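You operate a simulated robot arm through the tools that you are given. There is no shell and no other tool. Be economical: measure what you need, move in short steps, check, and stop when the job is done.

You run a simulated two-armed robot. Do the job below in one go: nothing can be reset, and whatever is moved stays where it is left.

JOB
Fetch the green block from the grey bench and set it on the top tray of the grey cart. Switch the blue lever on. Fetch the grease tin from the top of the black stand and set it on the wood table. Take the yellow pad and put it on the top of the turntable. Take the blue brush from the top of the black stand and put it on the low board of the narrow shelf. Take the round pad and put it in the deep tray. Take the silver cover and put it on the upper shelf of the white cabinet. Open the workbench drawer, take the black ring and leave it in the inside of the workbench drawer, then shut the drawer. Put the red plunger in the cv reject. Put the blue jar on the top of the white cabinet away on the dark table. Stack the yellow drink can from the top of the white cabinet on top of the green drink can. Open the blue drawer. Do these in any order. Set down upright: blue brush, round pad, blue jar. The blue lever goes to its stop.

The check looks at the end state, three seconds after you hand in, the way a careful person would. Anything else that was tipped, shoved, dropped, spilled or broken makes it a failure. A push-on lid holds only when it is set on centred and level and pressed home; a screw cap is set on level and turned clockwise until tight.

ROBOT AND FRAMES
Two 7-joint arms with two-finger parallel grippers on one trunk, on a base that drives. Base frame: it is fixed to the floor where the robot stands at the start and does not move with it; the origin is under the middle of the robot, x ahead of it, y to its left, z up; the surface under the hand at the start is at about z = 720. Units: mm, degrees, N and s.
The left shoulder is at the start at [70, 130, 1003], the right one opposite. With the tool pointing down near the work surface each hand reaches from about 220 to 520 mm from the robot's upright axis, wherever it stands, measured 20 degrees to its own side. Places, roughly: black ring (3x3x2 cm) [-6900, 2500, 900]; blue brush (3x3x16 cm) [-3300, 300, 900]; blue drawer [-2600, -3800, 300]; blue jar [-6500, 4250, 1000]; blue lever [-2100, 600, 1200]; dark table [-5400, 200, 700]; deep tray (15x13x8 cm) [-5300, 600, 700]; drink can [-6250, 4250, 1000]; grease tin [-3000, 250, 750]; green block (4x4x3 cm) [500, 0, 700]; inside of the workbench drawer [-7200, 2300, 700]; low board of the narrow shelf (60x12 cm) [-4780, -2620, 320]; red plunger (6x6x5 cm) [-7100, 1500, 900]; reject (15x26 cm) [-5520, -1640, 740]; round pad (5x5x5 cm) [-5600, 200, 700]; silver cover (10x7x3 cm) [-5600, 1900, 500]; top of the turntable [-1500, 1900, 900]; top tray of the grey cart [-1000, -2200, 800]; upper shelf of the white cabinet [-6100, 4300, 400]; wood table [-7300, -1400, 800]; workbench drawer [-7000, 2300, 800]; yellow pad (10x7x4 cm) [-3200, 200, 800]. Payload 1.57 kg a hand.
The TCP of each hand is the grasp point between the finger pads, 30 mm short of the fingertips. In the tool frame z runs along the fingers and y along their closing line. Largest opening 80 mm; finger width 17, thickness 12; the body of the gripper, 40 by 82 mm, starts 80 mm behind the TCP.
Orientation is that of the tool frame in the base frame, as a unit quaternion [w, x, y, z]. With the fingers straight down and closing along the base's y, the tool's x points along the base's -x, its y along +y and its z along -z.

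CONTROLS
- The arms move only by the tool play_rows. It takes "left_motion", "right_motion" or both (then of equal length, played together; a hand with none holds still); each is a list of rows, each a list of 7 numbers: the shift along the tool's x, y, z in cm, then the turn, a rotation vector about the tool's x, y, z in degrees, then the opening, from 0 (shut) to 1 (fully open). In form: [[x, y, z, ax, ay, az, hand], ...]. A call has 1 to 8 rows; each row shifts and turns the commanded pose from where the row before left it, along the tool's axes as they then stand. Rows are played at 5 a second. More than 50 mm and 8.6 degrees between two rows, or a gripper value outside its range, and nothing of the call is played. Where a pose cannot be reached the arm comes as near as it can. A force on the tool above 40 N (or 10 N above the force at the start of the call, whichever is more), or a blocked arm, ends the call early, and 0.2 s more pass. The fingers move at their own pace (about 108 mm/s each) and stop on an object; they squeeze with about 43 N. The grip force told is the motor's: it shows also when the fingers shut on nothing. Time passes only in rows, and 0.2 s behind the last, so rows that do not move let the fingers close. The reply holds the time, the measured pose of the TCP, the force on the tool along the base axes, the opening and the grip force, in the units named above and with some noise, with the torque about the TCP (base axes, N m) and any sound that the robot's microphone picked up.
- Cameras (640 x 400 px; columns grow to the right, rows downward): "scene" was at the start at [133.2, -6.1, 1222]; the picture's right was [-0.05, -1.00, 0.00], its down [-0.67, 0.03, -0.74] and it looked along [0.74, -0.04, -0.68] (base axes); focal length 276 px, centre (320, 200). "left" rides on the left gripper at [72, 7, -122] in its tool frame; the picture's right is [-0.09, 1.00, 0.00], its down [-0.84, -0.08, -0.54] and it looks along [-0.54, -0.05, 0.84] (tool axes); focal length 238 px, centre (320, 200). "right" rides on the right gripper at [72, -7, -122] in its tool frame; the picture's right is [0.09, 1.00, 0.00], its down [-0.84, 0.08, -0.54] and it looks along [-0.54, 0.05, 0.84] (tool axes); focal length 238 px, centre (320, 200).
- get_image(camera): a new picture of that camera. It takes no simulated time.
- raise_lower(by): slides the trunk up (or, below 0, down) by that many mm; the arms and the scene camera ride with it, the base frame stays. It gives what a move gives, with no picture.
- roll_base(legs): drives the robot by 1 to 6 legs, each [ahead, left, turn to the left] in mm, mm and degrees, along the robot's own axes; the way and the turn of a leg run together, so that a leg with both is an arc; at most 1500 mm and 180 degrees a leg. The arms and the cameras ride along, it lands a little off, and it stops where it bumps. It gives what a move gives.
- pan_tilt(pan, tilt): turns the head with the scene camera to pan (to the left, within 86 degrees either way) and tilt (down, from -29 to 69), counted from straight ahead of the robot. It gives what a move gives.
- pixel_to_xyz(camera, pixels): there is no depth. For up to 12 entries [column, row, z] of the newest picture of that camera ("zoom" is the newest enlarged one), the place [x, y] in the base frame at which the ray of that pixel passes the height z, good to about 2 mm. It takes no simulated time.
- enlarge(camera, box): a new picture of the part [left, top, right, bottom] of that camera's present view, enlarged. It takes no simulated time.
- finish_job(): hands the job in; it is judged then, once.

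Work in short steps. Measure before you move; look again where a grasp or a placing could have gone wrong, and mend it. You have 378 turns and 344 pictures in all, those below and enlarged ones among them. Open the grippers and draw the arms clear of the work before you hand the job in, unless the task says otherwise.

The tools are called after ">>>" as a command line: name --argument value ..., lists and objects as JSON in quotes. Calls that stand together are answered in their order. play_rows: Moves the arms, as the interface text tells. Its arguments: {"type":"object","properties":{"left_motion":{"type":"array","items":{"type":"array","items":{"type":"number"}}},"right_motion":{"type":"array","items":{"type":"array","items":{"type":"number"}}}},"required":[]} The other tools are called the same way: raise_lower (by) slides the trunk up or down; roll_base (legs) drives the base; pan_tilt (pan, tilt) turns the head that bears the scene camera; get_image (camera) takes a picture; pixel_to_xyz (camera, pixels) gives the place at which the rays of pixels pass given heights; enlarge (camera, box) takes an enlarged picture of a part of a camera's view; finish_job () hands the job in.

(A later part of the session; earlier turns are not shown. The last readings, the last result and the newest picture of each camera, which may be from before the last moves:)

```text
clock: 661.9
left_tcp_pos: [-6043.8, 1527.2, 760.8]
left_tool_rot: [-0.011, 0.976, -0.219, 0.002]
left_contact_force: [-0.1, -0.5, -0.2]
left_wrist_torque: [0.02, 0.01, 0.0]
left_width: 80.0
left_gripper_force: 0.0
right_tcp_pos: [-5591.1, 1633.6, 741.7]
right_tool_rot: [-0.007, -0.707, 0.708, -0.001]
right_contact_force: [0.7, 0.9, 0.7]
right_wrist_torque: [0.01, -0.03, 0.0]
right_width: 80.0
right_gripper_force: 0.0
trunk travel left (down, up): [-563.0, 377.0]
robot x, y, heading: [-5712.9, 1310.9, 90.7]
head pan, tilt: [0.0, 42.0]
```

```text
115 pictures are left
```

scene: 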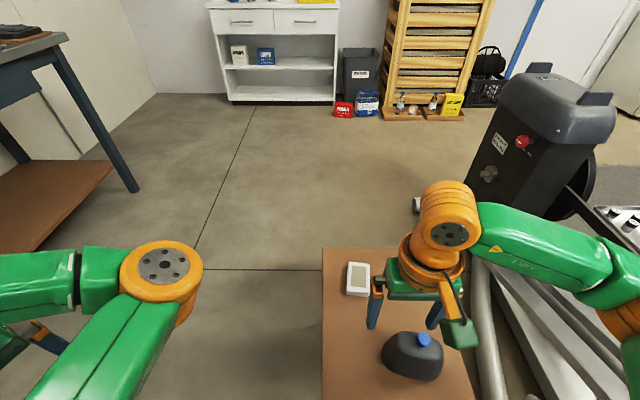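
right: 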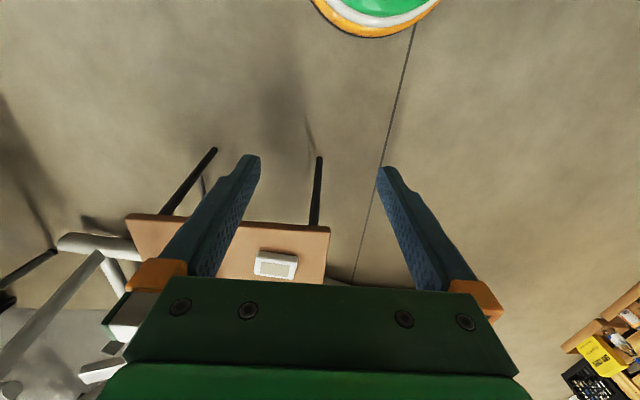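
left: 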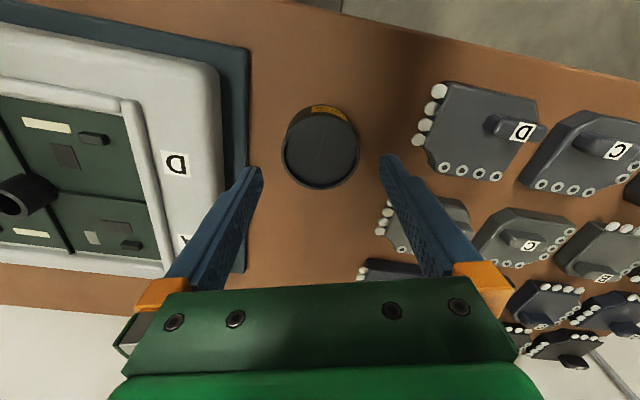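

>>> pixel_to_xyz --camera "scene" --pixels '[[348, 263, 510], [368, 262, 510], [347, 294, 510], [371, 294, 510], [383, 358, 500], [443, 358, 500], [412, 330, 560], [322, 252, 480], [322, 395, 480], [358, 278, 510]]'

```text
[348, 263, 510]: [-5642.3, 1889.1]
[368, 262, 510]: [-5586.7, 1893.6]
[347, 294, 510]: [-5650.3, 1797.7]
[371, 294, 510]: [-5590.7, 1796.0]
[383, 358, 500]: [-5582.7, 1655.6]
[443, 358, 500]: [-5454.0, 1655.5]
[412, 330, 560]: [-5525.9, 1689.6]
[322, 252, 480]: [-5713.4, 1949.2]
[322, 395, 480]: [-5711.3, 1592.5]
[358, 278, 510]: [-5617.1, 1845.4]
```

From both views the cover's top is at ≈482 and its centre at (-5617,1870); a bottle stands beside the path, so I use a 45° tilt. I pitch the hand and move it over.

>>> play_rows --right_motion '[[0, 0, 0, 0, -7.5, 0, 1], [0, 0, 0, 0, -7.5, 0, 1], [0, 0, 0, 0, -7.5, 0, 1], [0, 0, 0, 0, -7.5, 0, 1], [0, 0, 0, 0, -7.5, 0, 1], [0, 0, 0, 0, -7.5, 0, 1]]'

>>> play_rows --right_motion '[[-2.83, 0.65, 2.83, 0, 0, 0, 1], [-2.83, 0.65, 2.83, 0, 0, 0, 1], [-2.83, 0.65, 2.83, 0, 0, 0, 1], [-2.83, 0.65, 2.83, 0, 0, 0, 1]]'

>>> raise_lower --by -110

>>> get_image --camera "right"

>>> get_image --camera "scene"

```text
clock: 663.3
left_tcp_pos: [-6045.0, 1527.2, 760.5]
left_tool_rot: [-0.011, 0.976, -0.217, 0.003]
left_contact_force: [-0.7, -0.1, -0.3]
left_wrist_torque: [-0.02, -0.01, 0.02]
left_width: 79.8
left_gripper_force: 0.2
right_tcp_pos: [-5613.0, 1677.8, 737.1]
right_tool_rot: [0.266, -0.653, 0.656, 0.269]
right_contact_force: [-0.8, -0.2, -0.1]
right_wrist_torque: [0.01, 0.0, 0.0]
right_width: 80.0
right_gripper_force: 0.1
right hand out of reach, approached as far as the arm can: row 4, 5, 6
trunk travel left (down, up): [-563.0, 377.0]
robot x, y, heading: [-5713.4, 1312.1, 90.7]
head pan, tilt: [0.0, 42.0]
```

```text
clock: 664.3
left_tcp_pos: [-6045.8, 1527.0, 760.1]
left_tool_rot: [-0.012, 0.976, -0.217, 0.003]
left_contact_force: [-0.5, 0.4, 0.4]
left_wrist_torque: [0.0, 0.04, 0.02]
left_width: 80.0
left_gripper_force: 0.1
right_tcp_pos: [-5640.4, 1838.5, 731.4]
right_tool_rot: [0.265, -0.655, 0.655, 0.269]
right_contact_force: [-0.1, 0.3, -0.9]
right_wrist_torque: [-0.02, 0.0, -0.03]
right_width: 79.9
right_gripper_force: 0.1
trunk travel left (down, up): [-563.0, 377.0]
robot x, y, heading: [-5709.6, 1311.5, 90.8]
head pan, tilt: [0.0, 42.0]
```

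```text
clock: 665.7
left_tcp_pos: [-6046.0, 1526.5, 650.0]
left_tool_rot: [-0.012, 0.976, -0.218, 0.003]
left_contact_force: [0.1, 0.2, -0.8]
left_wrist_torque: [-0.03, 0.0, 0.01]
left_width: 79.9
left_gripper_force: 0.1
right_tcp_pos: [-5639.5, 1838.5, 621.8]
right_tool_rot: [0.264, -0.653, 0.657, 0.268]
right_contact_force: [-1.0, -0.2, 0.2]
right_wrist_torque: [0.01, 0.01, 0.0]
right_width: 80.2
right_gripper_force: 0.0
trunk travel left (down, up): [-453.0, 487.0]
robot x, y, heading: [-5709.8, 1311.4, 90.6]
head pan, tilt: [0.0, 42.0]
```

```text
114 pictures are left
```

right: 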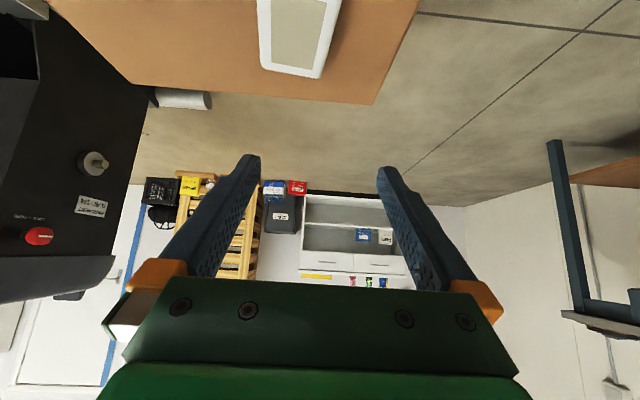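

```text
113 pictures are left
```

scene: 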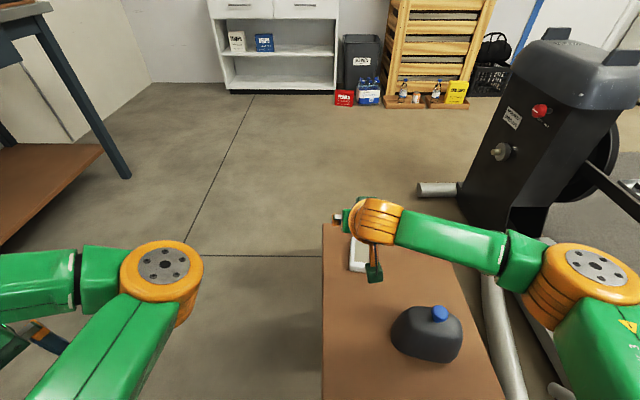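

>>> pixel_to_xyz --camera "right" --pixels '[[262, 65, 480], [318, 75, 480], [258, 20, 480], [333, 20, 480], [262, 65, 500], [318, 75, 500], [375, 103, 450], [120, 83, 450]]'

>>> pixel_to_xyz --camera "scene" --pixels '[[322, 225, 450], [352, 240, 480], [350, 270, 480]]'

```text
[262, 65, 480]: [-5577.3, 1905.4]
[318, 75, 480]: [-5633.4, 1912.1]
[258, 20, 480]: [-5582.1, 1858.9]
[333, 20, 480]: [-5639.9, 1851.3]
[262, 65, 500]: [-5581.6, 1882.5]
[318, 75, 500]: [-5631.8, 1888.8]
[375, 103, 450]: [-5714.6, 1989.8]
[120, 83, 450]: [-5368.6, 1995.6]
```

```text
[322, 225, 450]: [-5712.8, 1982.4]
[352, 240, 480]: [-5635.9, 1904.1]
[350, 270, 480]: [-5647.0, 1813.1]
```

Cover centre ≈(-5608,1860), width ~60. I shift right and descend most of the way.

>>> play_rows --right_motion '[[2.05, -1.0, 2.12, 0, 0, 0, 1], [2.05, -1.0, 2.12, 0, 0, 0, 1], [2.05, -1.0, 2.12, 0, 0, 0, 1], [1.4, 0, 1.45, 0, 0, 0, 1], [0, 0, 0, 0, 0, 0, 1]]'

>>> get_image --camera "right"

>>> enlarge --camera "scene" --box '[300, 180, 460, 300]'

```text
clock: 666.9
left_tcp_pos: [-6045.4, 1526.3, 651.6]
left_tool_rot: [-0.012, 0.976, -0.218, 0.002]
left_contact_force: [-0.8, 0.5, 0.5]
left_wrist_torque: [0.0, 0.0, 0.01]
left_width: 80.1
left_gripper_force: 0.1
right_tcp_pos: [-5609.0, 1837.7, 514.4]
right_tool_rot: [0.265, -0.653, 0.656, 0.268]
right_contact_force: [-0.5, 0.6, 0.3]
right_wrist_torque: [-0.01, -0.02, 0.02]
right_width: 80.1
right_gripper_force: 0.1
trunk travel left (down, up): [-453.0, 487.0]
robot x, y, heading: [-5712.3, 1309.3, 90.8]
head pan, tilt: [0.0, 42.0]
```

```text
112 pictures are left
```

right: 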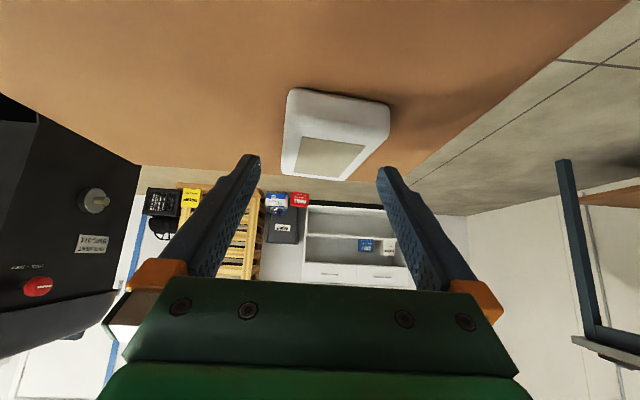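

```text
3.33 times, centred on (380, 240) of scene
```

zoom: 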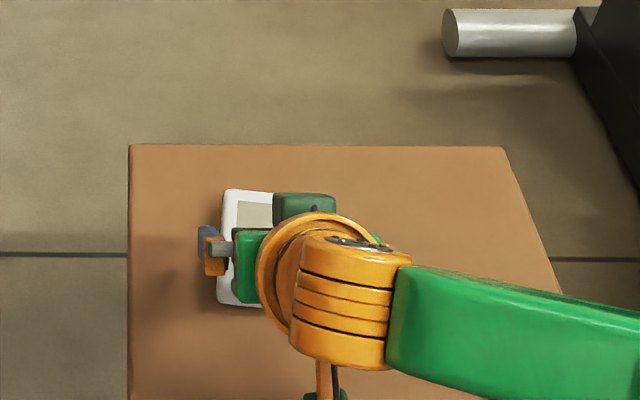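

I shift 9 mm left, go down the last 37 mm and close.

>>> play_rows --right_motion '[[0.7, 0.9, 0.9, 0, 0, 0, 1], [0.8, 0, 1.0, 0, 0, 0, 1], [0.6, 0, 0.9, 0, 0, 0, 1], [0, 0, 0, 0, 0, 0, 1], [0, 0, 0, 0, 0, 0, 0.5], [0, 0, 0, 0, 0, 0, 0.4], [0, 0, 0, 0, 0, 0, 0.4]]'

>>> get_image --camera "right"

```text
clock: 668.3
left_tcp_pos: [-6046.1, 1523.1, 651.5]
left_tool_rot: [-0.016, 0.976, -0.219, 0.002]
left_contact_force: [-0.7, -0.2, 0.8]
left_wrist_torque: [-0.03, -0.02, 0.04]
left_width: 79.7
left_gripper_force: 0.0
right_tcp_pos: [-5615.3, 1845.0, 487.3]
right_tool_rot: [0.274, -0.649, 0.655, 0.273]
right_contact_force: [0.6, 1.0, 24.8]
right_wrist_torque: [-0.04, 0.69, -0.16]
right_width: 65.5
right_gripper_force: 19.2
trunk travel left (down, up): [-453.0, 487.0]
robot x, y, heading: [-5710.1, 1309.2, 90.1]
head pan, tilt: [0.0, 42.0]
stopped in row 6 (right hand): the force on the tool passed its limit at 42 N (the readings are from after the stop); the commanded pose is now the measured one
```

```text
110 pictures are left
```

right: 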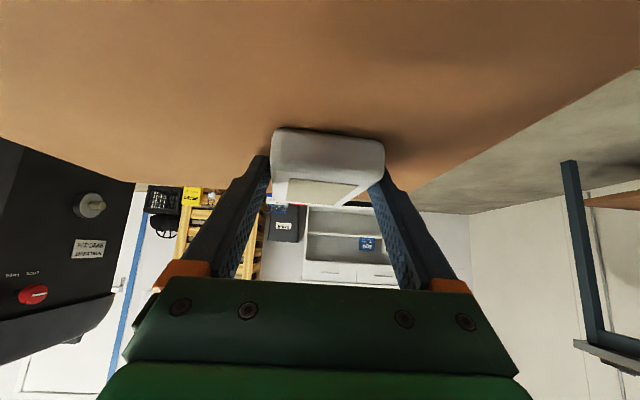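

Tips touch the stool. I rise 4 mm and close fully.

>>> play_rows --right_motion '[[-0.3, 0, -0.3, 0, 0, 0, 0.6], [0, 0, 0, 0, 0, 0, 0.4], [0, 0, 0, 0, 0, 0, 0.4], [0, 0, 0, 0, 0, 0, 0.4]]'

>>> play_rows --right_motion '[[-1.0, 0, -1.0, 0, 0, 0, 0.4], [-1.5, 0, -1.5, 0, 0, 0, 0.4], [-2, 0, -2, 0, 0, 0, 0.4], [-2, 0, -2, 0, 0, 0, 0.4]]'

>>> get_image --camera "right"

>>> get_image --camera "scene"

```text
clock: 669.3
left_tcp_pos: [-6045.0, 1525.2, 651.0]
left_tool_rot: [-0.015, 0.976, -0.219, 0.004]
left_contact_force: [1.1, 0.1, -0.1]
left_wrist_torque: [0.04, 0.0, 0.0]
left_width: 79.9
left_gripper_force: 0.0
right_tcp_pos: [-5615.7, 1843.1, 487.4]
right_tool_rot: [0.271, -0.651, 0.656, 0.269]
right_contact_force: [-1.0, 1.5, 16.5]
right_wrist_torque: [0.25, -0.15, -0.43]
right_width: 64.2
right_gripper_force: 43.1
trunk travel left (down, up): [-453.0, 487.0]
robot x, y, heading: [-5711.2, 1311.3, 90.5]
head pan, tilt: [0.0, 42.0]
```

```text
clock: 670.3
left_tcp_pos: [-6045.6, 1527.2, 650.0]
left_tool_rot: [-0.011, 0.976, -0.218, 0.003]
left_contact_force: [-0.9, 0.5, 0.6]
left_wrist_torque: [-0.04, -0.02, 0.0]
left_width: 80.0
left_gripper_force: 0.1
right_tcp_pos: [-5614.2, 1848.2, 577.2]
right_tool_rot: [0.269, -0.652, 0.656, 0.268]
right_contact_force: [-0.3, 0.8, -3.1]
right_wrist_torque: [-0.06, 0.03, -0.04]
right_width: 61.4
right_gripper_force: 43.2
trunk travel left (down, up): [-453.0, 487.0]
robot x, y, heading: [-5712.7, 1310.8, 90.4]
head pan, tilt: [0.0, 42.0]
```

```text
109 pictures are left
```

right: 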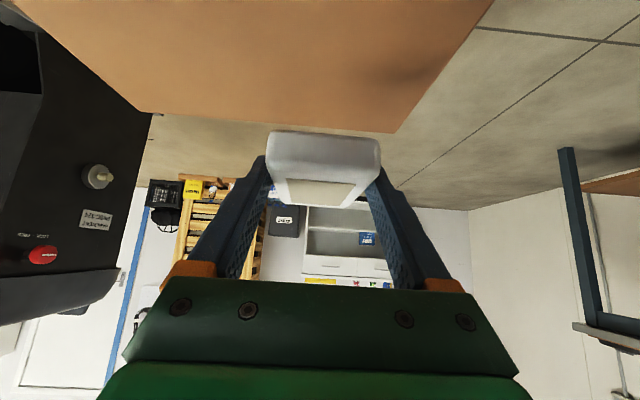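

```text
108 pictures are left
```

scene: 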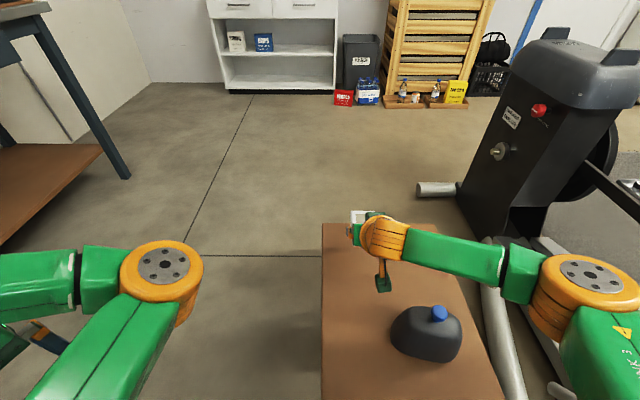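

Cover is held. I sidestep left past the stool and drive north to the white cabinet.

>>> roll_base --legs '[[0, 430, 0], [1100, 0, 0], [1000, 0, 0]]'

>>> pan_tilt --pan -5 --tilt 32

>>> get_image --camera "scene"

```text
clock: 683.0
left_tcp_pos: [-6512.9, 3641.2, 650.2]
left_tool_rot: [-0.012, 0.976, -0.216, 0.002]
left_contact_force: [-0.3, -0.2, 0.4]
left_wrist_torque: [-0.03, 0.0, 0.03]
left_width: 80.2
left_gripper_force: 0.0
right_tcp_pos: [-6083.4, 3963.2, 576.5]
right_tool_rot: [-0.267, 0.655, -0.654, -0.269]
right_contact_force: [-0.5, -0.5, -3.0]
right_wrist_torque: [-0.06, -0.03, 0.0]
right_width: 61.6
right_gripper_force: 43.2
trunk travel left (down, up): [-453.0, 487.0]
robot x, y, heading: [-6180.3, 3424.9, 90.9]
head pan, tilt: [0.0, 42.0]
```

```text
clock: 683.7
left_tcp_pos: [-6513.6, 3640.5, 649.8]
left_tool_rot: [-0.012, 0.976, -0.215, 0.003]
left_contact_force: [0.5, -0.4, -0.3]
left_wrist_torque: [0.01, 0.0, 0.0]
left_width: 79.9
left_gripper_force: 0.2
right_tcp_pos: [-6083.5, 3963.9, 576.4]
right_tool_rot: [-0.267, 0.655, -0.654, -0.268]
right_contact_force: [0.1, -0.8, -3.7]
right_wrist_torque: [-0.08, 0.02, -0.02]
right_width: 61.4
right_gripper_force: 43.1
trunk travel left (down, up): [-453.0, 487.0]
robot x, y, heading: [-6180.1, 3425.9, 91.0]
head pan, tilt: [-5.0, 32.0]
```

```text
107 pictures are left
```

scene: 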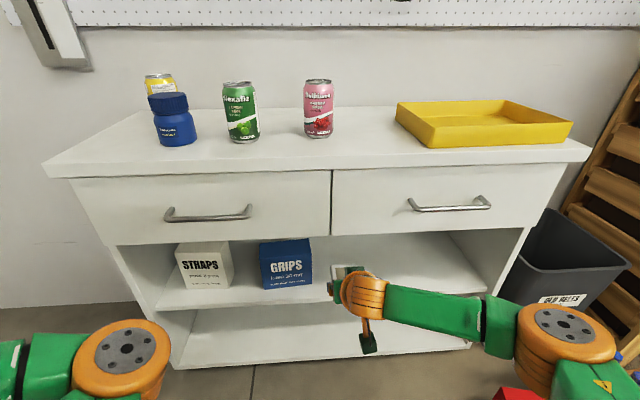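

The upper shelf is free right of the GRIPS box. I measure shelf edges and opening heights.

>>> pixel_to_xyz --camera "scene" --pixels '[[250, 303, 400], [250, 303, 380], [230, 286, 400], [312, 287, 400], [330, 236, 600], [330, 236, 640], [172, 365, 20], [470, 345, 20], [320, 175, 850], [480, 292, 400]]'

```text
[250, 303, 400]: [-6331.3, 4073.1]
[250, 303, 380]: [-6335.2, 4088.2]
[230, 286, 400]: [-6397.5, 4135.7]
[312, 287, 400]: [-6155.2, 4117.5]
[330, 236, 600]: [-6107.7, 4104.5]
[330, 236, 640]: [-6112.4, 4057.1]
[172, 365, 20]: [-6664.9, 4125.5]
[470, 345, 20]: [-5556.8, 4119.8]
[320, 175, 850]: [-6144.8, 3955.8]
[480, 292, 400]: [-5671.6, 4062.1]
```

Opening is z ≈355–590, front edge y≈4115. I lower the trunk 150 mm, shift right 20 mm and drive in 200 mm.

>>> raise_lower --by -150

>>> roll_base --legs '[[130, -25, 0]]'

>>> get_image --camera "scene"

>>> get_image --camera "right"

```text
clock: 685.5
left_tcp_pos: [-6512.9, 3640.5, 501.0]
left_tool_rot: [-0.011, 0.976, -0.216, 0.003]
left_contact_force: [0.4, 0.7, -1.1]
left_wrist_torque: [0.03, -0.01, 0.0]
left_width: 79.8
left_gripper_force: 0.1
right_tcp_pos: [-6084.8, 3962.7, 427.7]
right_tool_rot: [-0.267, 0.655, -0.654, -0.269]
right_contact_force: [0.5, -0.4, -2.6]
right_wrist_torque: [-0.08, -0.03, -0.02]
right_width: 61.3
right_gripper_force: 42.8
trunk travel left (down, up): [-303.0, 637.0]
robot x, y, heading: [-6178.6, 3427.9, 90.9]
head pan, tilt: [-5.0, 32.0]
```

```text
clock: 686.8
left_tcp_pos: [-6490.6, 3771.2, 501.1]
left_tool_rot: [-0.013, 0.977, -0.214, 0.003]
left_contact_force: [0.3, -0.2, -0.1]
left_wrist_torque: [-0.01, -0.02, 0.03]
left_width: 80.1
left_gripper_force: 0.2
right_tcp_pos: [-6061.4, 4094.2, 427.4]
right_tool_rot: [-0.267, 0.655, -0.654, -0.269]
right_contact_force: [1.3, -0.2, -2.3]
right_wrist_torque: [-0.05, -0.05, -0.01]
right_width: 61.3
right_gripper_force: 42.7
trunk travel left (down, up): [-303.0, 637.0]
robot x, y, heading: [-6155.1, 3555.5, 90.8]
head pan, tilt: [-5.0, 32.0]
```

```text
106 pictures are left
```

scene: 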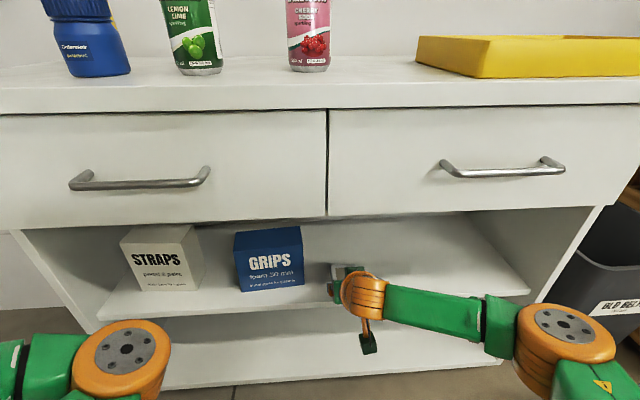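

```text
105 pictures are left
```

right: 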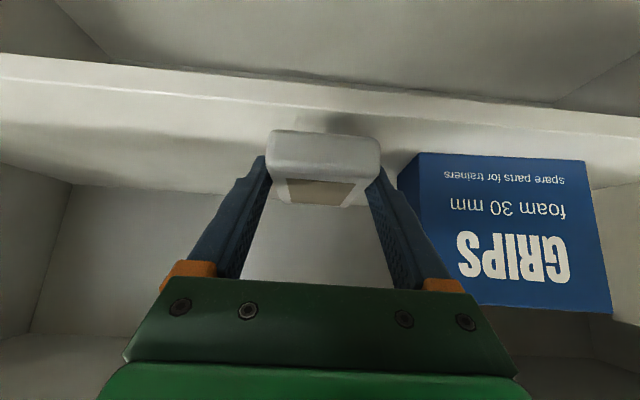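

I shift 25 mm more to the right away from the GRIPS box and go 65 mm further in.

>>> roll_base --legs '[[0, -28, 0], [65, 0, 0]]'

>>> get_image --camera "right"

>>> get_image --camera "scene"

```text
clock: 688.2
left_tcp_pos: [-6464.2, 3836.3, 499.8]
left_tool_rot: [-0.011, 0.976, -0.216, 0.003]
left_contact_force: [-0.2, 0.1, -1.2]
left_wrist_torque: [0.02, 0.0, 0.01]
left_width: 80.4
left_gripper_force: 0.0
right_tcp_pos: [-6034.9, 4159.2, 427.6]
right_tool_rot: [0.268, -0.654, 0.655, 0.268]
right_contact_force: [-0.9, 0.6, -3.0]
right_wrist_torque: [-0.08, 0.0, 0.01]
right_width: 61.5
right_gripper_force: 43.3
trunk travel left (down, up): [-303.0, 637.0]
robot x, y, heading: [-6127.7, 3616.5, 91.0]
head pan, tilt: [-5.0, 32.0]
```

```text
104 pictures are left
```

right: 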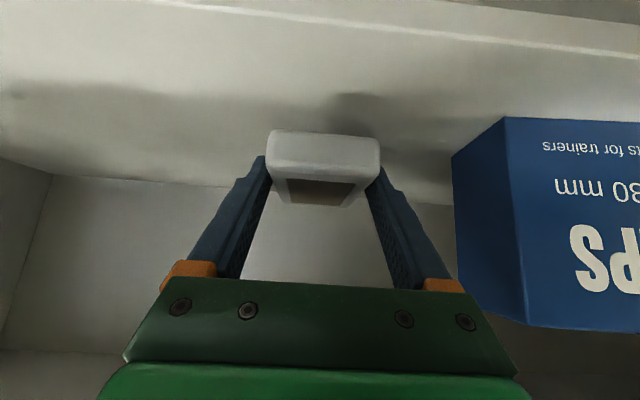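

```text
103 pictures are left
```

scene: 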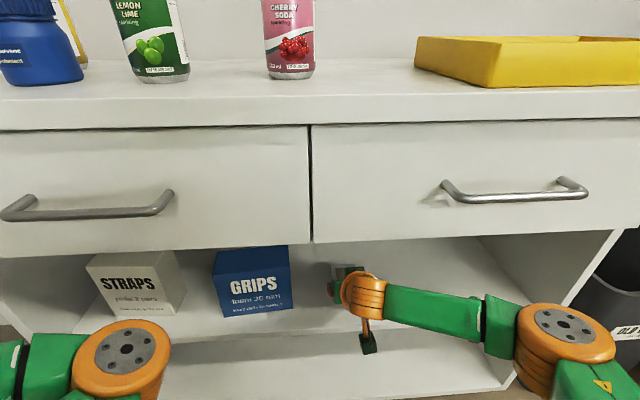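

Clear of the box. I lower with the trunk in small amounts to contact.

>>> raise_lower --by -28

>>> raise_lower --by -8

>>> raise_lower --by -6

```text
clock: 688.9
left_tcp_pos: [-6463.0, 3836.3, 472.8]
left_tool_rot: [-0.012, 0.976, -0.215, 0.003]
left_contact_force: [0.0, 0.0, 0.0]
left_wrist_torque: [0.03, -0.02, 0.01]
left_width: 79.9
left_gripper_force: 0.1
right_tcp_pos: [-6033.6, 4159.7, 399.4]
right_tool_rot: [-0.267, 0.655, -0.654, -0.27]
right_contact_force: [-0.3, 0.2, -3.6]
right_wrist_torque: [-0.07, -0.01, -0.02]
right_width: 61.4
right_gripper_force: 43.9
trunk travel left (down, up): [-275.0, 665.0]
robot x, y, heading: [-6132.3, 3621.0, 91.0]
head pan, tilt: [-5.0, 32.0]
```

```text
clock: 689.5
left_tcp_pos: [-6463.5, 3834.9, 464.3]
left_tool_rot: [-0.013, 0.976, -0.215, 0.003]
left_contact_force: [0.2, 0.1, -0.1]
left_wrist_torque: [0.0, 0.02, 0.0]
left_width: 79.8
left_gripper_force: 0.1
right_tcp_pos: [-6035.3, 4159.7, 392.3]
right_tool_rot: [0.27, -0.653, 0.654, 0.269]
right_contact_force: [0.4, 4.2, 5.8]
right_wrist_torque: [-0.15, -0.25, 0.11]
right_width: 61.3
right_gripper_force: 42.9
trunk travel left (down, up): [-267.0, 673.0]
robot x, y, heading: [-6124.6, 3622.2, 90.9]
head pan, tilt: [-5.0, 32.0]
```

```text
clock: 690.0
left_tcp_pos: [-6462.7, 3832.8, 460.9]
left_tool_rot: [-0.015, 0.976, -0.216, 0.003]
left_contact_force: [0.2, 0.6, 0.0]
left_wrist_torque: [0.02, 0.02, 0.01]
left_width: 79.9
left_gripper_force: 0.1
right_tcp_pos: [-6034.4, 4158.8, 392.2]
right_tool_rot: [0.273, -0.652, 0.652, 0.274]
right_contact_force: [3.3, 12.3, 37.0]
right_wrist_torque: [-0.58, -0.15, 0.03]
right_width: 61.6
right_gripper_force: 43.4
trunk travel left (down, up): [-261.0, 679.0]
robot x, y, heading: [-6127.4, 3620.6, 91.0]
head pan, tilt: [-5.0, 32.0]
```

Contact. I relieve, open the fingers, and withdraw: first a little up, then back with the base.

>>> raise_lower --by 5

>>> play_rows --right_motion '[[0, 0, 0, 0, 0, 0, 1], [0, 0, 0, 0, 0, 0, 1], [0, 0, 0, 0, 0, 0, 1]]'

>>> roll_base --legs '[[-70, 0, 0]]'

>>> get_image --camera "right"

```text
clock: 690.6
left_tcp_pos: [-6463.8, 3833.4, 464.8]
left_tool_rot: [-0.015, 0.976, -0.216, 0.003]
left_contact_force: [0.4, -0.6, -0.1]
left_wrist_torque: [-0.01, 0.01, 0.01]
left_width: 79.8
left_gripper_force: 0.1
right_tcp_pos: [-6034.0, 4158.1, 393.2]
right_tool_rot: [-0.271, 0.653, -0.653, -0.271]
right_contact_force: [2.5, 6.7, 19.2]
right_wrist_torque: [0.82, 0.15, -0.08]
right_width: 61.4
right_gripper_force: 42.9
trunk travel left (down, up): [-266.0, 674.0]
robot x, y, heading: [-6129.9, 3621.5, 90.5]
head pan, tilt: [-5.0, 32.0]
```

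```text
clock: 691.4
left_tcp_pos: [-6463.8, 3833.8, 464.7]
left_tool_rot: [-0.015, 0.976, -0.215, 0.004]
left_contact_force: [-0.3, 0.1, 0.0]
left_wrist_torque: [0.01, 0.03, 0.01]
left_width: 80.1
left_gripper_force: 0.1
right_tcp_pos: [-6033.6, 4157.3, 393.4]
right_tool_rot: [-0.27, 0.654, -0.653, -0.269]
right_contact_force: [2.1, -9.6, 13.1]
right_wrist_torque: [-0.04, 0.49, 0.45]
right_width: 77.5
right_gripper_force: 0.1
trunk travel left (down, up): [-266.0, 674.0]
robot x, y, heading: [-6127.0, 3621.2, 91.2]
head pan, tilt: [-5.0, 32.0]
```

```text
clock: 692.4
left_tcp_pos: [-6463.0, 3765.3, 463.9]
left_tool_rot: [-0.012, 0.977, -0.214, 0.002]
left_contact_force: [-0.6, -0.3, -1.4]
left_wrist_torque: [-0.01, 0.0, 0.04]
left_width: 80.1
left_gripper_force: 0.1
right_tcp_pos: [-6032.9, 4087.9, 389.4]
right_tool_rot: [0.268, -0.654, 0.655, 0.267]
right_contact_force: [0.1, 0.0, -0.6]
right_wrist_torque: [-0.01, 0.01, 0.0]
right_width: 80.3
right_gripper_force: 0.0
trunk travel left (down, up): [-266.0, 674.0]
robot x, y, heading: [-6126.8, 3549.5, 90.8]
head pan, tilt: [-5.0, 32.0]
```

```text
102 pictures are left
```

right: 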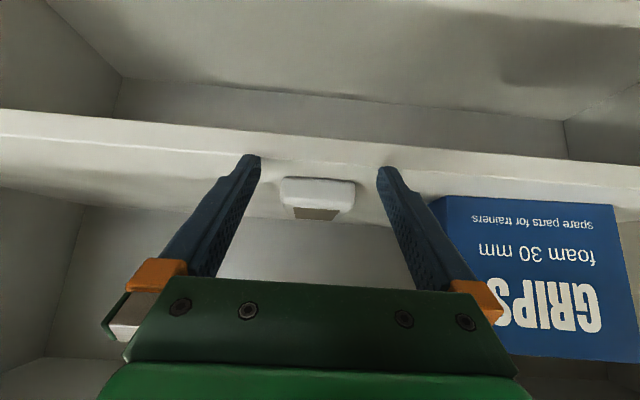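

The cover lies on the upper shelf. I back off, straighten the hand, and raise the trunk for the cabinet top.

>>> roll_base --legs '[[-180, 0, 0]]'

>>> raise_lower --by 400

>>> play_rows --right_motion '[[0, 0, 0, 0, 7.5, 0, 1], [0, 0, 0, 0, 7.5, 0, 1], [0, 0, 0, 0, 7.5, 0, 1], [0, 0, 0, 0, 7.5, 0, 1], [0, 0, 0, 0, 7.5, 0, 1], [0, 0, 0, 0, 7.2, 0, 1]]'

>>> raise_lower --by 200

>>> pan_tilt --pan 15 --tilt 25

>>> get_image --camera "scene"

```text
clock: 693.9
left_tcp_pos: [-6459.6, 3586.8, 464.5]
left_tool_rot: [-0.012, 0.977, -0.214, 0.002]
left_contact_force: [-0.4, 0.4, 0.4]
left_wrist_torque: [0.02, 0.01, 0.01]
left_width: 80.1
left_gripper_force: 0.1
right_tcp_pos: [-6030.4, 3910.2, 389.7]
right_tool_rot: [-0.268, 0.654, -0.654, -0.269]
right_contact_force: [0.8, -0.7, -0.4]
right_wrist_torque: [0.02, 0.01, 0.0]
right_width: 80.0
right_gripper_force: 0.1
trunk travel left (down, up): [-266.0, 674.0]
robot x, y, heading: [-6122.7, 3371.9, 90.9]
head pan, tilt: [-5.0, 32.0]
```

```text
clock: 697.7
left_tcp_pos: [-6460.1, 3587.0, 863.5]
left_tool_rot: [-0.012, 0.977, -0.215, 0.003]
left_contact_force: [0.0, 0.1, 0.6]
left_wrist_torque: [0.0, 0.01, 0.0]
left_width: 79.9
left_gripper_force: 0.1
right_tcp_pos: [-6031.5, 3909.6, 789.2]
right_tool_rot: [0.268, -0.654, 0.655, 0.267]
right_contact_force: [-0.6, -1.3, -0.1]
right_wrist_torque: [0.0, 0.0, -0.02]
right_width: 79.9
right_gripper_force: 0.0
trunk travel left (down, up): [-666.0, 274.0]
robot x, y, heading: [-6127.1, 3374.0, 90.9]
head pan, tilt: [-5.0, 32.0]
```

```text
clock: 699.1
left_tcp_pos: [-6459.0, 3587.1, 862.9]
left_tool_rot: [-0.012, 0.977, -0.215, 0.004]
left_contact_force: [0.2, -0.5, -1.1]
left_wrist_torque: [0.01, -0.03, 0.0]
left_width: 79.5
left_gripper_force: 0.1
right_tcp_pos: [-6024.9, 3858.6, 799.9]
right_tool_rot: [-0.009, 0.707, -0.707, -0.005]
right_contact_force: [-0.2, 0.1, -0.1]
right_wrist_torque: [0.0, -0.04, 0.0]
right_width: 80.1
right_gripper_force: 0.0
right hand out of reach, approached as far as the arm can: row 5, 6
trunk travel left (down, up): [-666.0, 274.0]
robot x, y, heading: [-6120.7, 3370.7, 91.0]
head pan, tilt: [-5.0, 32.0]
```

```text
clock: 701.3
left_tcp_pos: [-6458.4, 3587.4, 1064.1]
left_tool_rot: [-0.012, 0.977, -0.215, 0.002]
left_contact_force: [-0.3, 0.0, 0.9]
left_wrist_torque: [-0.02, -0.03, 0.02]
left_width: 80.1
left_gripper_force: 0.0
right_tcp_pos: [-6024.3, 3861.4, 1001.3]
right_tool_rot: [0.009, -0.707, 0.707, 0.007]
right_contact_force: [-0.6, 0.2, -0.1]
right_wrist_torque: [-0.03, -0.02, 0.01]
right_width: 80.1
right_gripper_force: 0.1
trunk travel left (down, up): [-866.0, 74.0]
robot x, y, heading: [-6123.2, 3373.6, 90.7]
head pan, tilt: [-5.0, 32.0]
```

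```text
clock: 702.1
left_tcp_pos: [-6459.6, 3586.7, 1062.9]
left_tool_rot: [-0.012, 0.976, -0.215, 0.002]
left_contact_force: [-0.6, -0.2, 0.0]
left_wrist_torque: [-0.02, -0.03, 0.04]
left_width: 79.9
left_gripper_force: 0.0
right_tcp_pos: [-6023.7, 3858.3, 1001.1]
right_tool_rot: [-0.009, 0.707, -0.707, -0.006]
right_contact_force: [-0.6, 0.0, -0.1]
right_wrist_torque: [-0.01, 0.03, 0.05]
right_width: 80.2
right_gripper_force: 0.0
trunk travel left (down, up): [-866.0, 74.0]
robot x, y, heading: [-6123.4, 3375.6, 90.7]
head pan, tilt: [15.0, 25.0]
```

```text
101 pictures are left
```

scene: 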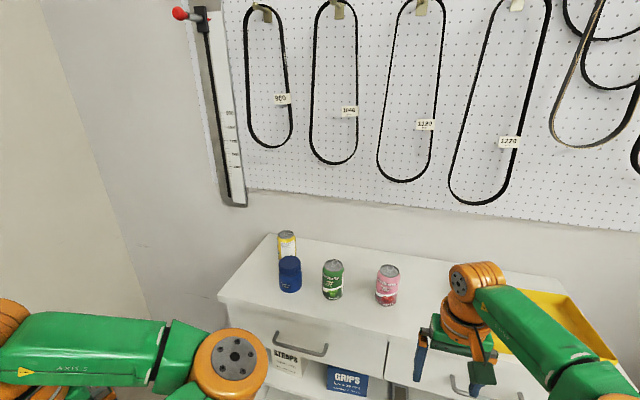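

>>> pixel_to_xyz --camera "scene" --pixels '[[300, 321, 850], [300, 321, 800], [300, 321, 900], [333, 297, 850], [290, 289, 850], [286, 260, 850], [333, 263, 970], [290, 258, 930], [286, 233, 970]]'

>>> enlarge --camera "scene" --box '[250, 210, 430, 330]'

```text
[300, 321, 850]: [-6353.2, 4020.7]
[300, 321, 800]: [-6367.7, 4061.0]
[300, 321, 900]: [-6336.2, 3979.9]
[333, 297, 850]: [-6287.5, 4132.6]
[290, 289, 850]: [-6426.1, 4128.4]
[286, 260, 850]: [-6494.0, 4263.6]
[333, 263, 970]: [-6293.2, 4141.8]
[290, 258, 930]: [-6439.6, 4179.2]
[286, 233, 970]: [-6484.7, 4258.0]
```

```text
3.33 times, centred on (340, 270) of scene
```

zoom: 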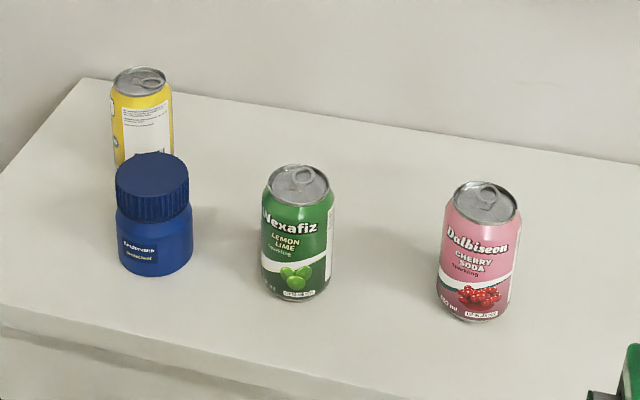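

Cabinet top ≈850; jar at ≈(-6431,4143), green can ≈(-6290,4137), yellow can behind the jar ≈(-6490,4270). I raise, retract the hand a bit, and position for the jar.

>>> raise_lower --by 60

>>> play_rows --right_motion '[[3, 0, 0, 0, 0, 0, 1], [3, 0, 0, 0, 0, 0, 1], [2, 0, 0, 0, 0, 0, 1]]'

>>> roll_base --legs '[[0, 410, -0.7], [330, 0, 0]]'

>>> get_image --camera "right"

```text
clock: 703.1
left_tcp_pos: [-6458.9, 3586.3, 1123.7]
left_tool_rot: [-0.013, 0.977, -0.214, 0.004]
left_contact_force: [0.3, -0.4, -0.3]
left_wrist_torque: [0.02, -0.01, 0.03]
left_width: 79.9
left_gripper_force: 0.1
right_tcp_pos: [-6023.2, 3860.5, 1060.5]
right_tool_rot: [-0.008, 0.707, -0.707, -0.006]
right_contact_force: [-0.3, -0.2, -0.3]
right_wrist_torque: [-0.01, 0.01, 0.01]
right_width: 79.9
right_gripper_force: 0.1
trunk travel left (down, up): [-926.0, 14.0]
robot x, y, heading: [-6126.2, 3372.0, 90.7]
head pan, tilt: [15.0, 25.0]
```

```text
clock: 703.9
left_tcp_pos: [-6458.4, 3586.6, 1123.9]
left_tool_rot: [-0.012, 0.977, -0.215, 0.002]
left_contact_force: [-0.8, -1.0, -0.3]
left_wrist_torque: [0.02, -0.02, -0.01]
left_width: 79.8
left_gripper_force: 0.0
right_tcp_pos: [-6024.1, 3778.5, 1059.5]
right_tool_rot: [0.008, -0.706, 0.708, 0.007]
right_contact_force: [-0.3, 0.4, 0.1]
right_wrist_torque: [0.0, 0.01, 0.0]
right_width: 79.8
right_gripper_force: 0.1
trunk travel left (down, up): [-926.0, 14.0]
robot x, y, heading: [-6124.2, 3374.1, 90.6]
head pan, tilt: [15.0, 25.0]
```

```text
clock: 708.2
left_tcp_pos: [-6867.0, 3911.5, 1123.4]
left_tool_rot: [-0.012, 0.976, -0.219, 0.003]
left_contact_force: [0.1, 0.1, -0.1]
left_wrist_torque: [0.06, -0.02, 0.0]
left_width: 80.0
left_gripper_force: 0.0
right_tcp_pos: [-6429.0, 4102.2, 1059.7]
right_tool_rot: [0.009, -0.705, 0.709, 0.006]
right_contact_force: [-0.1, 0.1, -0.5]
right_wrist_torque: [0.03, 0.02, -0.01]
right_width: 80.2
right_gripper_force: 0.0
trunk travel left (down, up): [-926.0, 14.0]
robot x, y, heading: [-6536.2, 3699.7, 90.4]
head pan, tilt: [15.0, 25.0]
```

```text
99 pictures are left
```

right: 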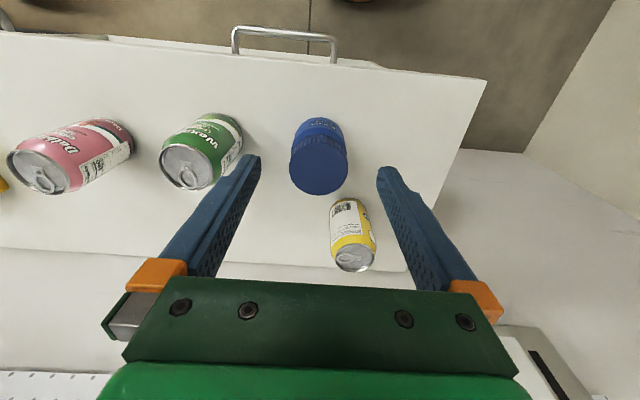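

>>> pixel_to_xyz --camera "right" --pixels '[[318, 170, 940], [318, 170, 950], [319, 135, 852], [355, 260, 972], [188, 168, 972], [292, 168, 940], [347, 168, 940], [350, 212, 860], [217, 130, 855]]'

```text
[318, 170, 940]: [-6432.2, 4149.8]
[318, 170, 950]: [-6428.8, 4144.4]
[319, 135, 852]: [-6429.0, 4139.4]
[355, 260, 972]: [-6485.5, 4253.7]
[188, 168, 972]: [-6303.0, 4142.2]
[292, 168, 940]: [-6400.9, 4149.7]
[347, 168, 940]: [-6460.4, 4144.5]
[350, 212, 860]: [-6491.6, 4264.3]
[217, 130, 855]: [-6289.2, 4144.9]
```

Jar centre (-6430,4146). I go over it and descend around its body to TCP ≈905.

>>> play_rows --right_motion '[[-2.2, 0.1, 2.5, 0, 0, 0, 1], [-2.2, 0, 2.5, 0, 0, 0, 1], [0, 0, 3.5, 0, 0, 0, 1], [0, 0, 3.5, 0, 0, 0, 1], [0, 0, 3.3, 0, 0, 0, 1], [0, 0, 0, 0, 0, 0, 1]]'

>>> get_image --camera "right"

```text
clock: 709.6
left_tcp_pos: [-6866.2, 3915.5, 1123.5]
left_tool_rot: [-0.012, 0.976, -0.219, 0.002]
left_contact_force: [-0.1, -0.6, -0.6]
left_wrist_torque: [0.01, -0.03, 0.01]
left_width: 80.4
left_gripper_force: 0.0
right_tcp_pos: [-6430.3, 4151.0, 905.7]
right_tool_rot: [0.009, -0.705, 0.709, 0.006]
right_contact_force: [0.1, 0.0, 0.1]
right_wrist_torque: [0.01, 0.03, 0.03]
right_width: 80.1
right_gripper_force: 0.1
trunk travel left (down, up): [-926.0, 14.0]
robot x, y, heading: [-6531.1, 3699.7, 90.4]
head pan, tilt: [15.0, 25.0]
```

```text
98 pictures are left
```

right: 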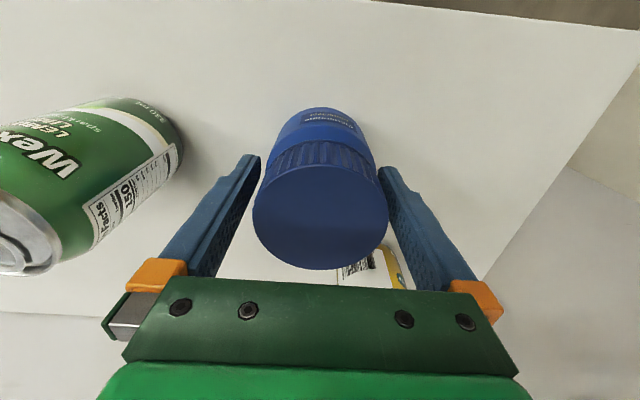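

Centred. I close on the jar and lift.

>>> play_rows --right_motion '[[0, 0, 0.8, 0, 0, 0, 1], [0, 0, 0, 0, 0, 0, 0.5], [0, 0, 0, 0, 0, 0, 0.4], [0, 0, 0, 0, 0, 0, 0.4], [0, 0, -2, 0, 0, 0, 0.4], [0, 0, -4, 0, 0, 0, 0.4], [0, 0, -4, 0, 0, 0, 0.4], [1, 0, -4, 0, 0, 0, 0.4]]'

>>> get_image --camera "right"

```text
clock: 711.4
left_tcp_pos: [-6866.9, 3914.1, 1123.7]
left_tool_rot: [-0.012, 0.976, -0.219, 0.003]
left_contact_force: [0.4, 0.9, 1.0]
left_wrist_torque: [0.01, 0.0, 0.01]
left_width: 80.2
left_gripper_force: 0.0
right_tcp_pos: [-6427.3, 4131.7, 1039.8]
right_tool_rot: [0.009, -0.705, 0.709, 0.006]
right_contact_force: [0.4, 0.2, -3.0]
right_wrist_torque: [0.01, 0.0, 0.01]
right_width: 72.4
right_gripper_force: 42.8
right hand out of reach, approached as far as the arm can: row 1
trunk travel left (down, up): [-926.0, 14.0]
robot x, y, heading: [-6534.0, 3703.9, 90.7]
head pan, tilt: [15.0, 25.0]
```

```text
97 pictures are left
```

right: 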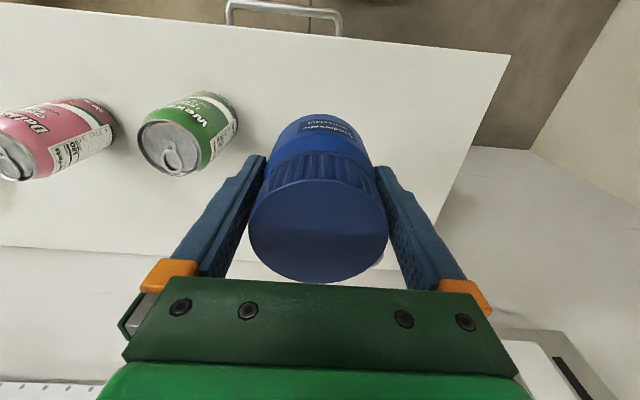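

Jar is held (72.4 mm). I drive back south to the west side of the dark table and face it.

>>> roll_base --legs '[[-250, -250, 0], [-1250, 0, 0], [-1150, 0, 0], [0, 0, -90], [0, -650, 0]]'

>>> pan_tilt --pan -5 --tilt 30

>>> get_image --camera "scene"

```text
clock: 732.1
left_tcp_pos: [-6045.9, 731.6, 1123.5]
left_tool_rot: [0.006, -0.538, 0.843, -0.01]
left_contact_force: [-0.2, 0.3, 1.1]
left_wrist_torque: [-0.02, 0.02, -0.03]
left_width: 79.7
left_gripper_force: 0.0
right_tcp_pos: [-5826.3, 295.1, 1038.9]
right_tool_rot: [0.01, 0.001, 1.0, -0.002]
right_contact_force: [-0.5, -0.4, -3.5]
right_wrist_torque: [-0.01, 0.0, -0.01]
right_width: 72.3
right_gripper_force: 42.6
trunk travel left (down, up): [-926.0, 14.0]
robot x, y, heading: [-6257.6, 396.3, 0.8]
head pan, tilt: [15.0, 25.0]
```

```text
clock: 733.0
left_tcp_pos: [-6046.2, 730.0, 1123.9]
left_tool_rot: [0.006, -0.538, 0.843, -0.01]
left_contact_force: [0.6, 0.9, -0.6]
left_wrist_torque: [0.01, -0.01, 0.01]
left_width: 80.0
left_gripper_force: 0.1
right_tcp_pos: [-5825.6, 294.3, 1039.2]
right_tool_rot: [0.009, 0.001, 1.0, -0.001]
right_contact_force: [0.2, 0.2, -3.8]
right_wrist_torque: [-0.04, -0.01, -0.02]
right_width: 72.1
right_gripper_force: 42.9
trunk travel left (down, up): [-926.0, 14.0]
robot x, y, heading: [-6264.6, 397.2, 0.7]
head pan, tilt: [-5.0, 30.0]
```

```text
96 pictures are left
```

scene: 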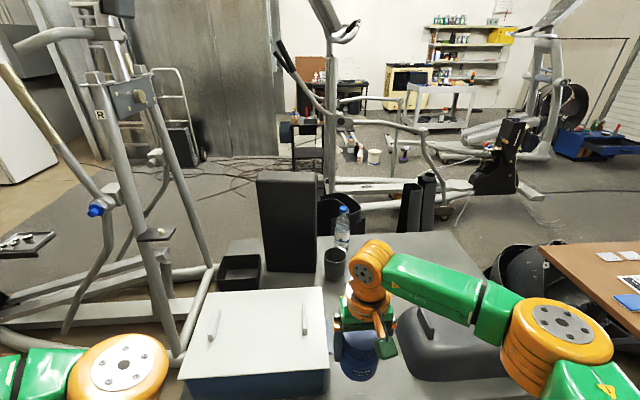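

>>> get_image --camera "right"

>>> enlarge --camera "scene" --box '[170, 160, 530, 400]'

>>> pixel_to_xyz --camera "scene" --pixels '[[240, 270, 720], [222, 258, 760], [261, 258, 760], [255, 290, 760], [335, 275, 720], [430, 250, 720], [455, 235, 720], [420, 378, 720], [470, 290, 720], [500, 340, 720]]'

```text
95 pictures are left
```

right: 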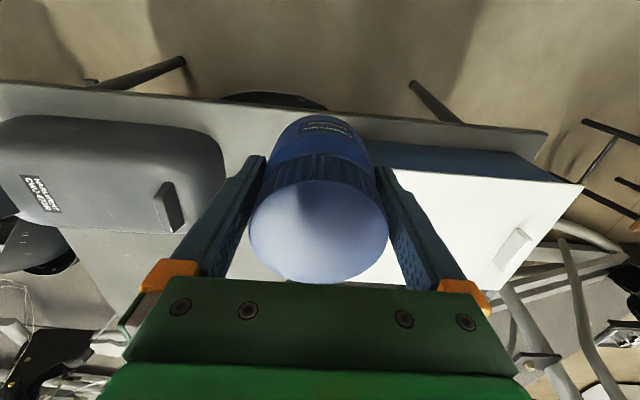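

```text
1.67 times, centred on (350, 280) of scene
```

zoom: 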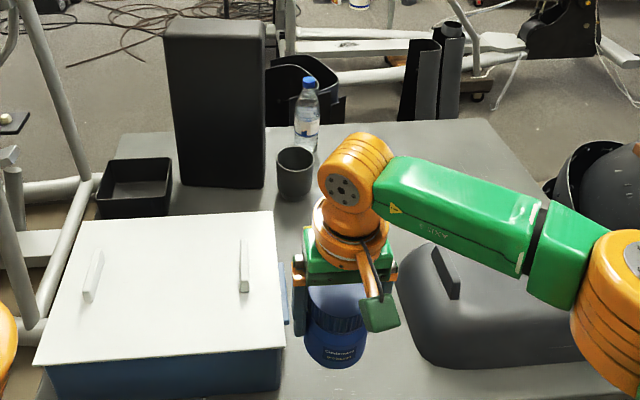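

```text
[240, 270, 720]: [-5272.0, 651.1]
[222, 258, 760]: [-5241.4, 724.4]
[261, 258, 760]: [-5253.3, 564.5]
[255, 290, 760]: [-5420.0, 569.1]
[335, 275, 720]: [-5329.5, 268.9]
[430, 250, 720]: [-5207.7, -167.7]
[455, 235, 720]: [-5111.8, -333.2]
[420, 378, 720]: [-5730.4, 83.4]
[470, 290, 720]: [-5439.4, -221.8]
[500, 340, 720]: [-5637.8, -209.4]
```

The deep tray is the black one at (-5280,640). The round pad must be hidden behind my hand; I retract the hand and look again.

>>> play_rows --right_motion '[[4.5, -1, 0, 0, 0, 0, 0.4], [4.5, -1, 0, 0, 0, 0, 0.4], [4, -2, 0, 0, 0, 0, 0.4]]'

>>> pan_tilt --pan 0 --tilt 35

>>> get_image --camera "scene"

```text
clock: 733.8
left_tcp_pos: [-6046.5, 731.1, 1123.8]
left_tool_rot: [0.008, -0.538, 0.843, -0.01]
left_contact_force: [-0.4, -0.6, 0.3]
left_wrist_torque: [-0.01, 0.01, 0.04]
left_width: 79.9
left_gripper_force: 0.1
right_tcp_pos: [-5956.9, 250.5, 1037.1]
right_tool_rot: [0.01, 0.002, 1.0, 0.0]
right_contact_force: [0.6, -0.1, -3.3]
right_wrist_torque: [0.03, 0.03, 0.04]
right_width: 72.1
right_gripper_force: 42.9
trunk travel left (down, up): [-926.0, 14.0]
robot x, y, heading: [-6262.0, 393.5, 0.8]
head pan, tilt: [-5.0, 30.0]
```

```text
clock: 734.4
left_tcp_pos: [-6046.5, 731.3, 1123.5]
left_tool_rot: [0.007, -0.537, 0.844, -0.01]
left_contact_force: [-0.3, 0.3, 0.7]
left_wrist_torque: [-0.04, 0.05, 0.02]
left_width: 80.0
left_gripper_force: 0.1
right_tcp_pos: [-5955.6, 252.5, 1037.7]
right_tool_rot: [0.01, 0.002, 1.0, -0.003]
right_contact_force: [0.7, 0.3, -4.0]
right_wrist_torque: [0.01, 0.01, 0.0]
right_width: 72.2
right_gripper_force: 43.3
trunk travel left (down, up): [-926.0, 14.0]
robot x, y, heading: [-6260.2, 397.2, 1.0]
head pan, tilt: [0.0, 35.0]
```

```text
93 pictures are left
```

scene: 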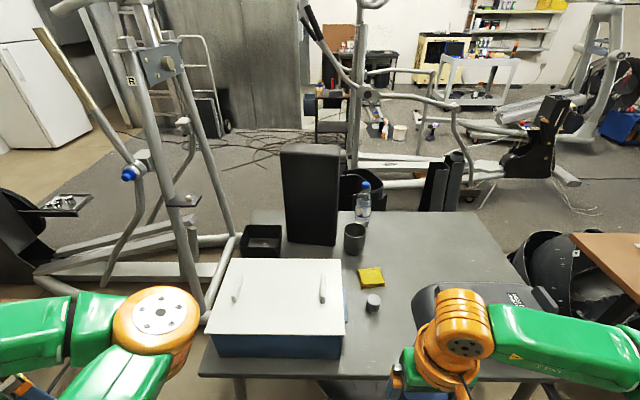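

The round pad is the grey cylinder at (373,303). I measure it and free spots.

>>> pixel_to_xyz --camera "scene" --pixels '[[373, 310, 720], [373, 297, 765], [375, 345, 720], [375, 370, 720], [345, 350, 720], [410, 350, 720], [400, 300, 720], [410, 270, 720], [262, 250, 720], [371, 284, 720], [300, 380, 700]]'

```text
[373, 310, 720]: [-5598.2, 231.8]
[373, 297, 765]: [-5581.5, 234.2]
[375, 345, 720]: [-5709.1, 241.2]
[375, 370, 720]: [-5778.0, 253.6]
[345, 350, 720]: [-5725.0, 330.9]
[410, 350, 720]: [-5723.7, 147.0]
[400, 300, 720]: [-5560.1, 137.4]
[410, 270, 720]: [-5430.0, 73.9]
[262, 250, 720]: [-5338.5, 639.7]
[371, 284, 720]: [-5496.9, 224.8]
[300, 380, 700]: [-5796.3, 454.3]
```

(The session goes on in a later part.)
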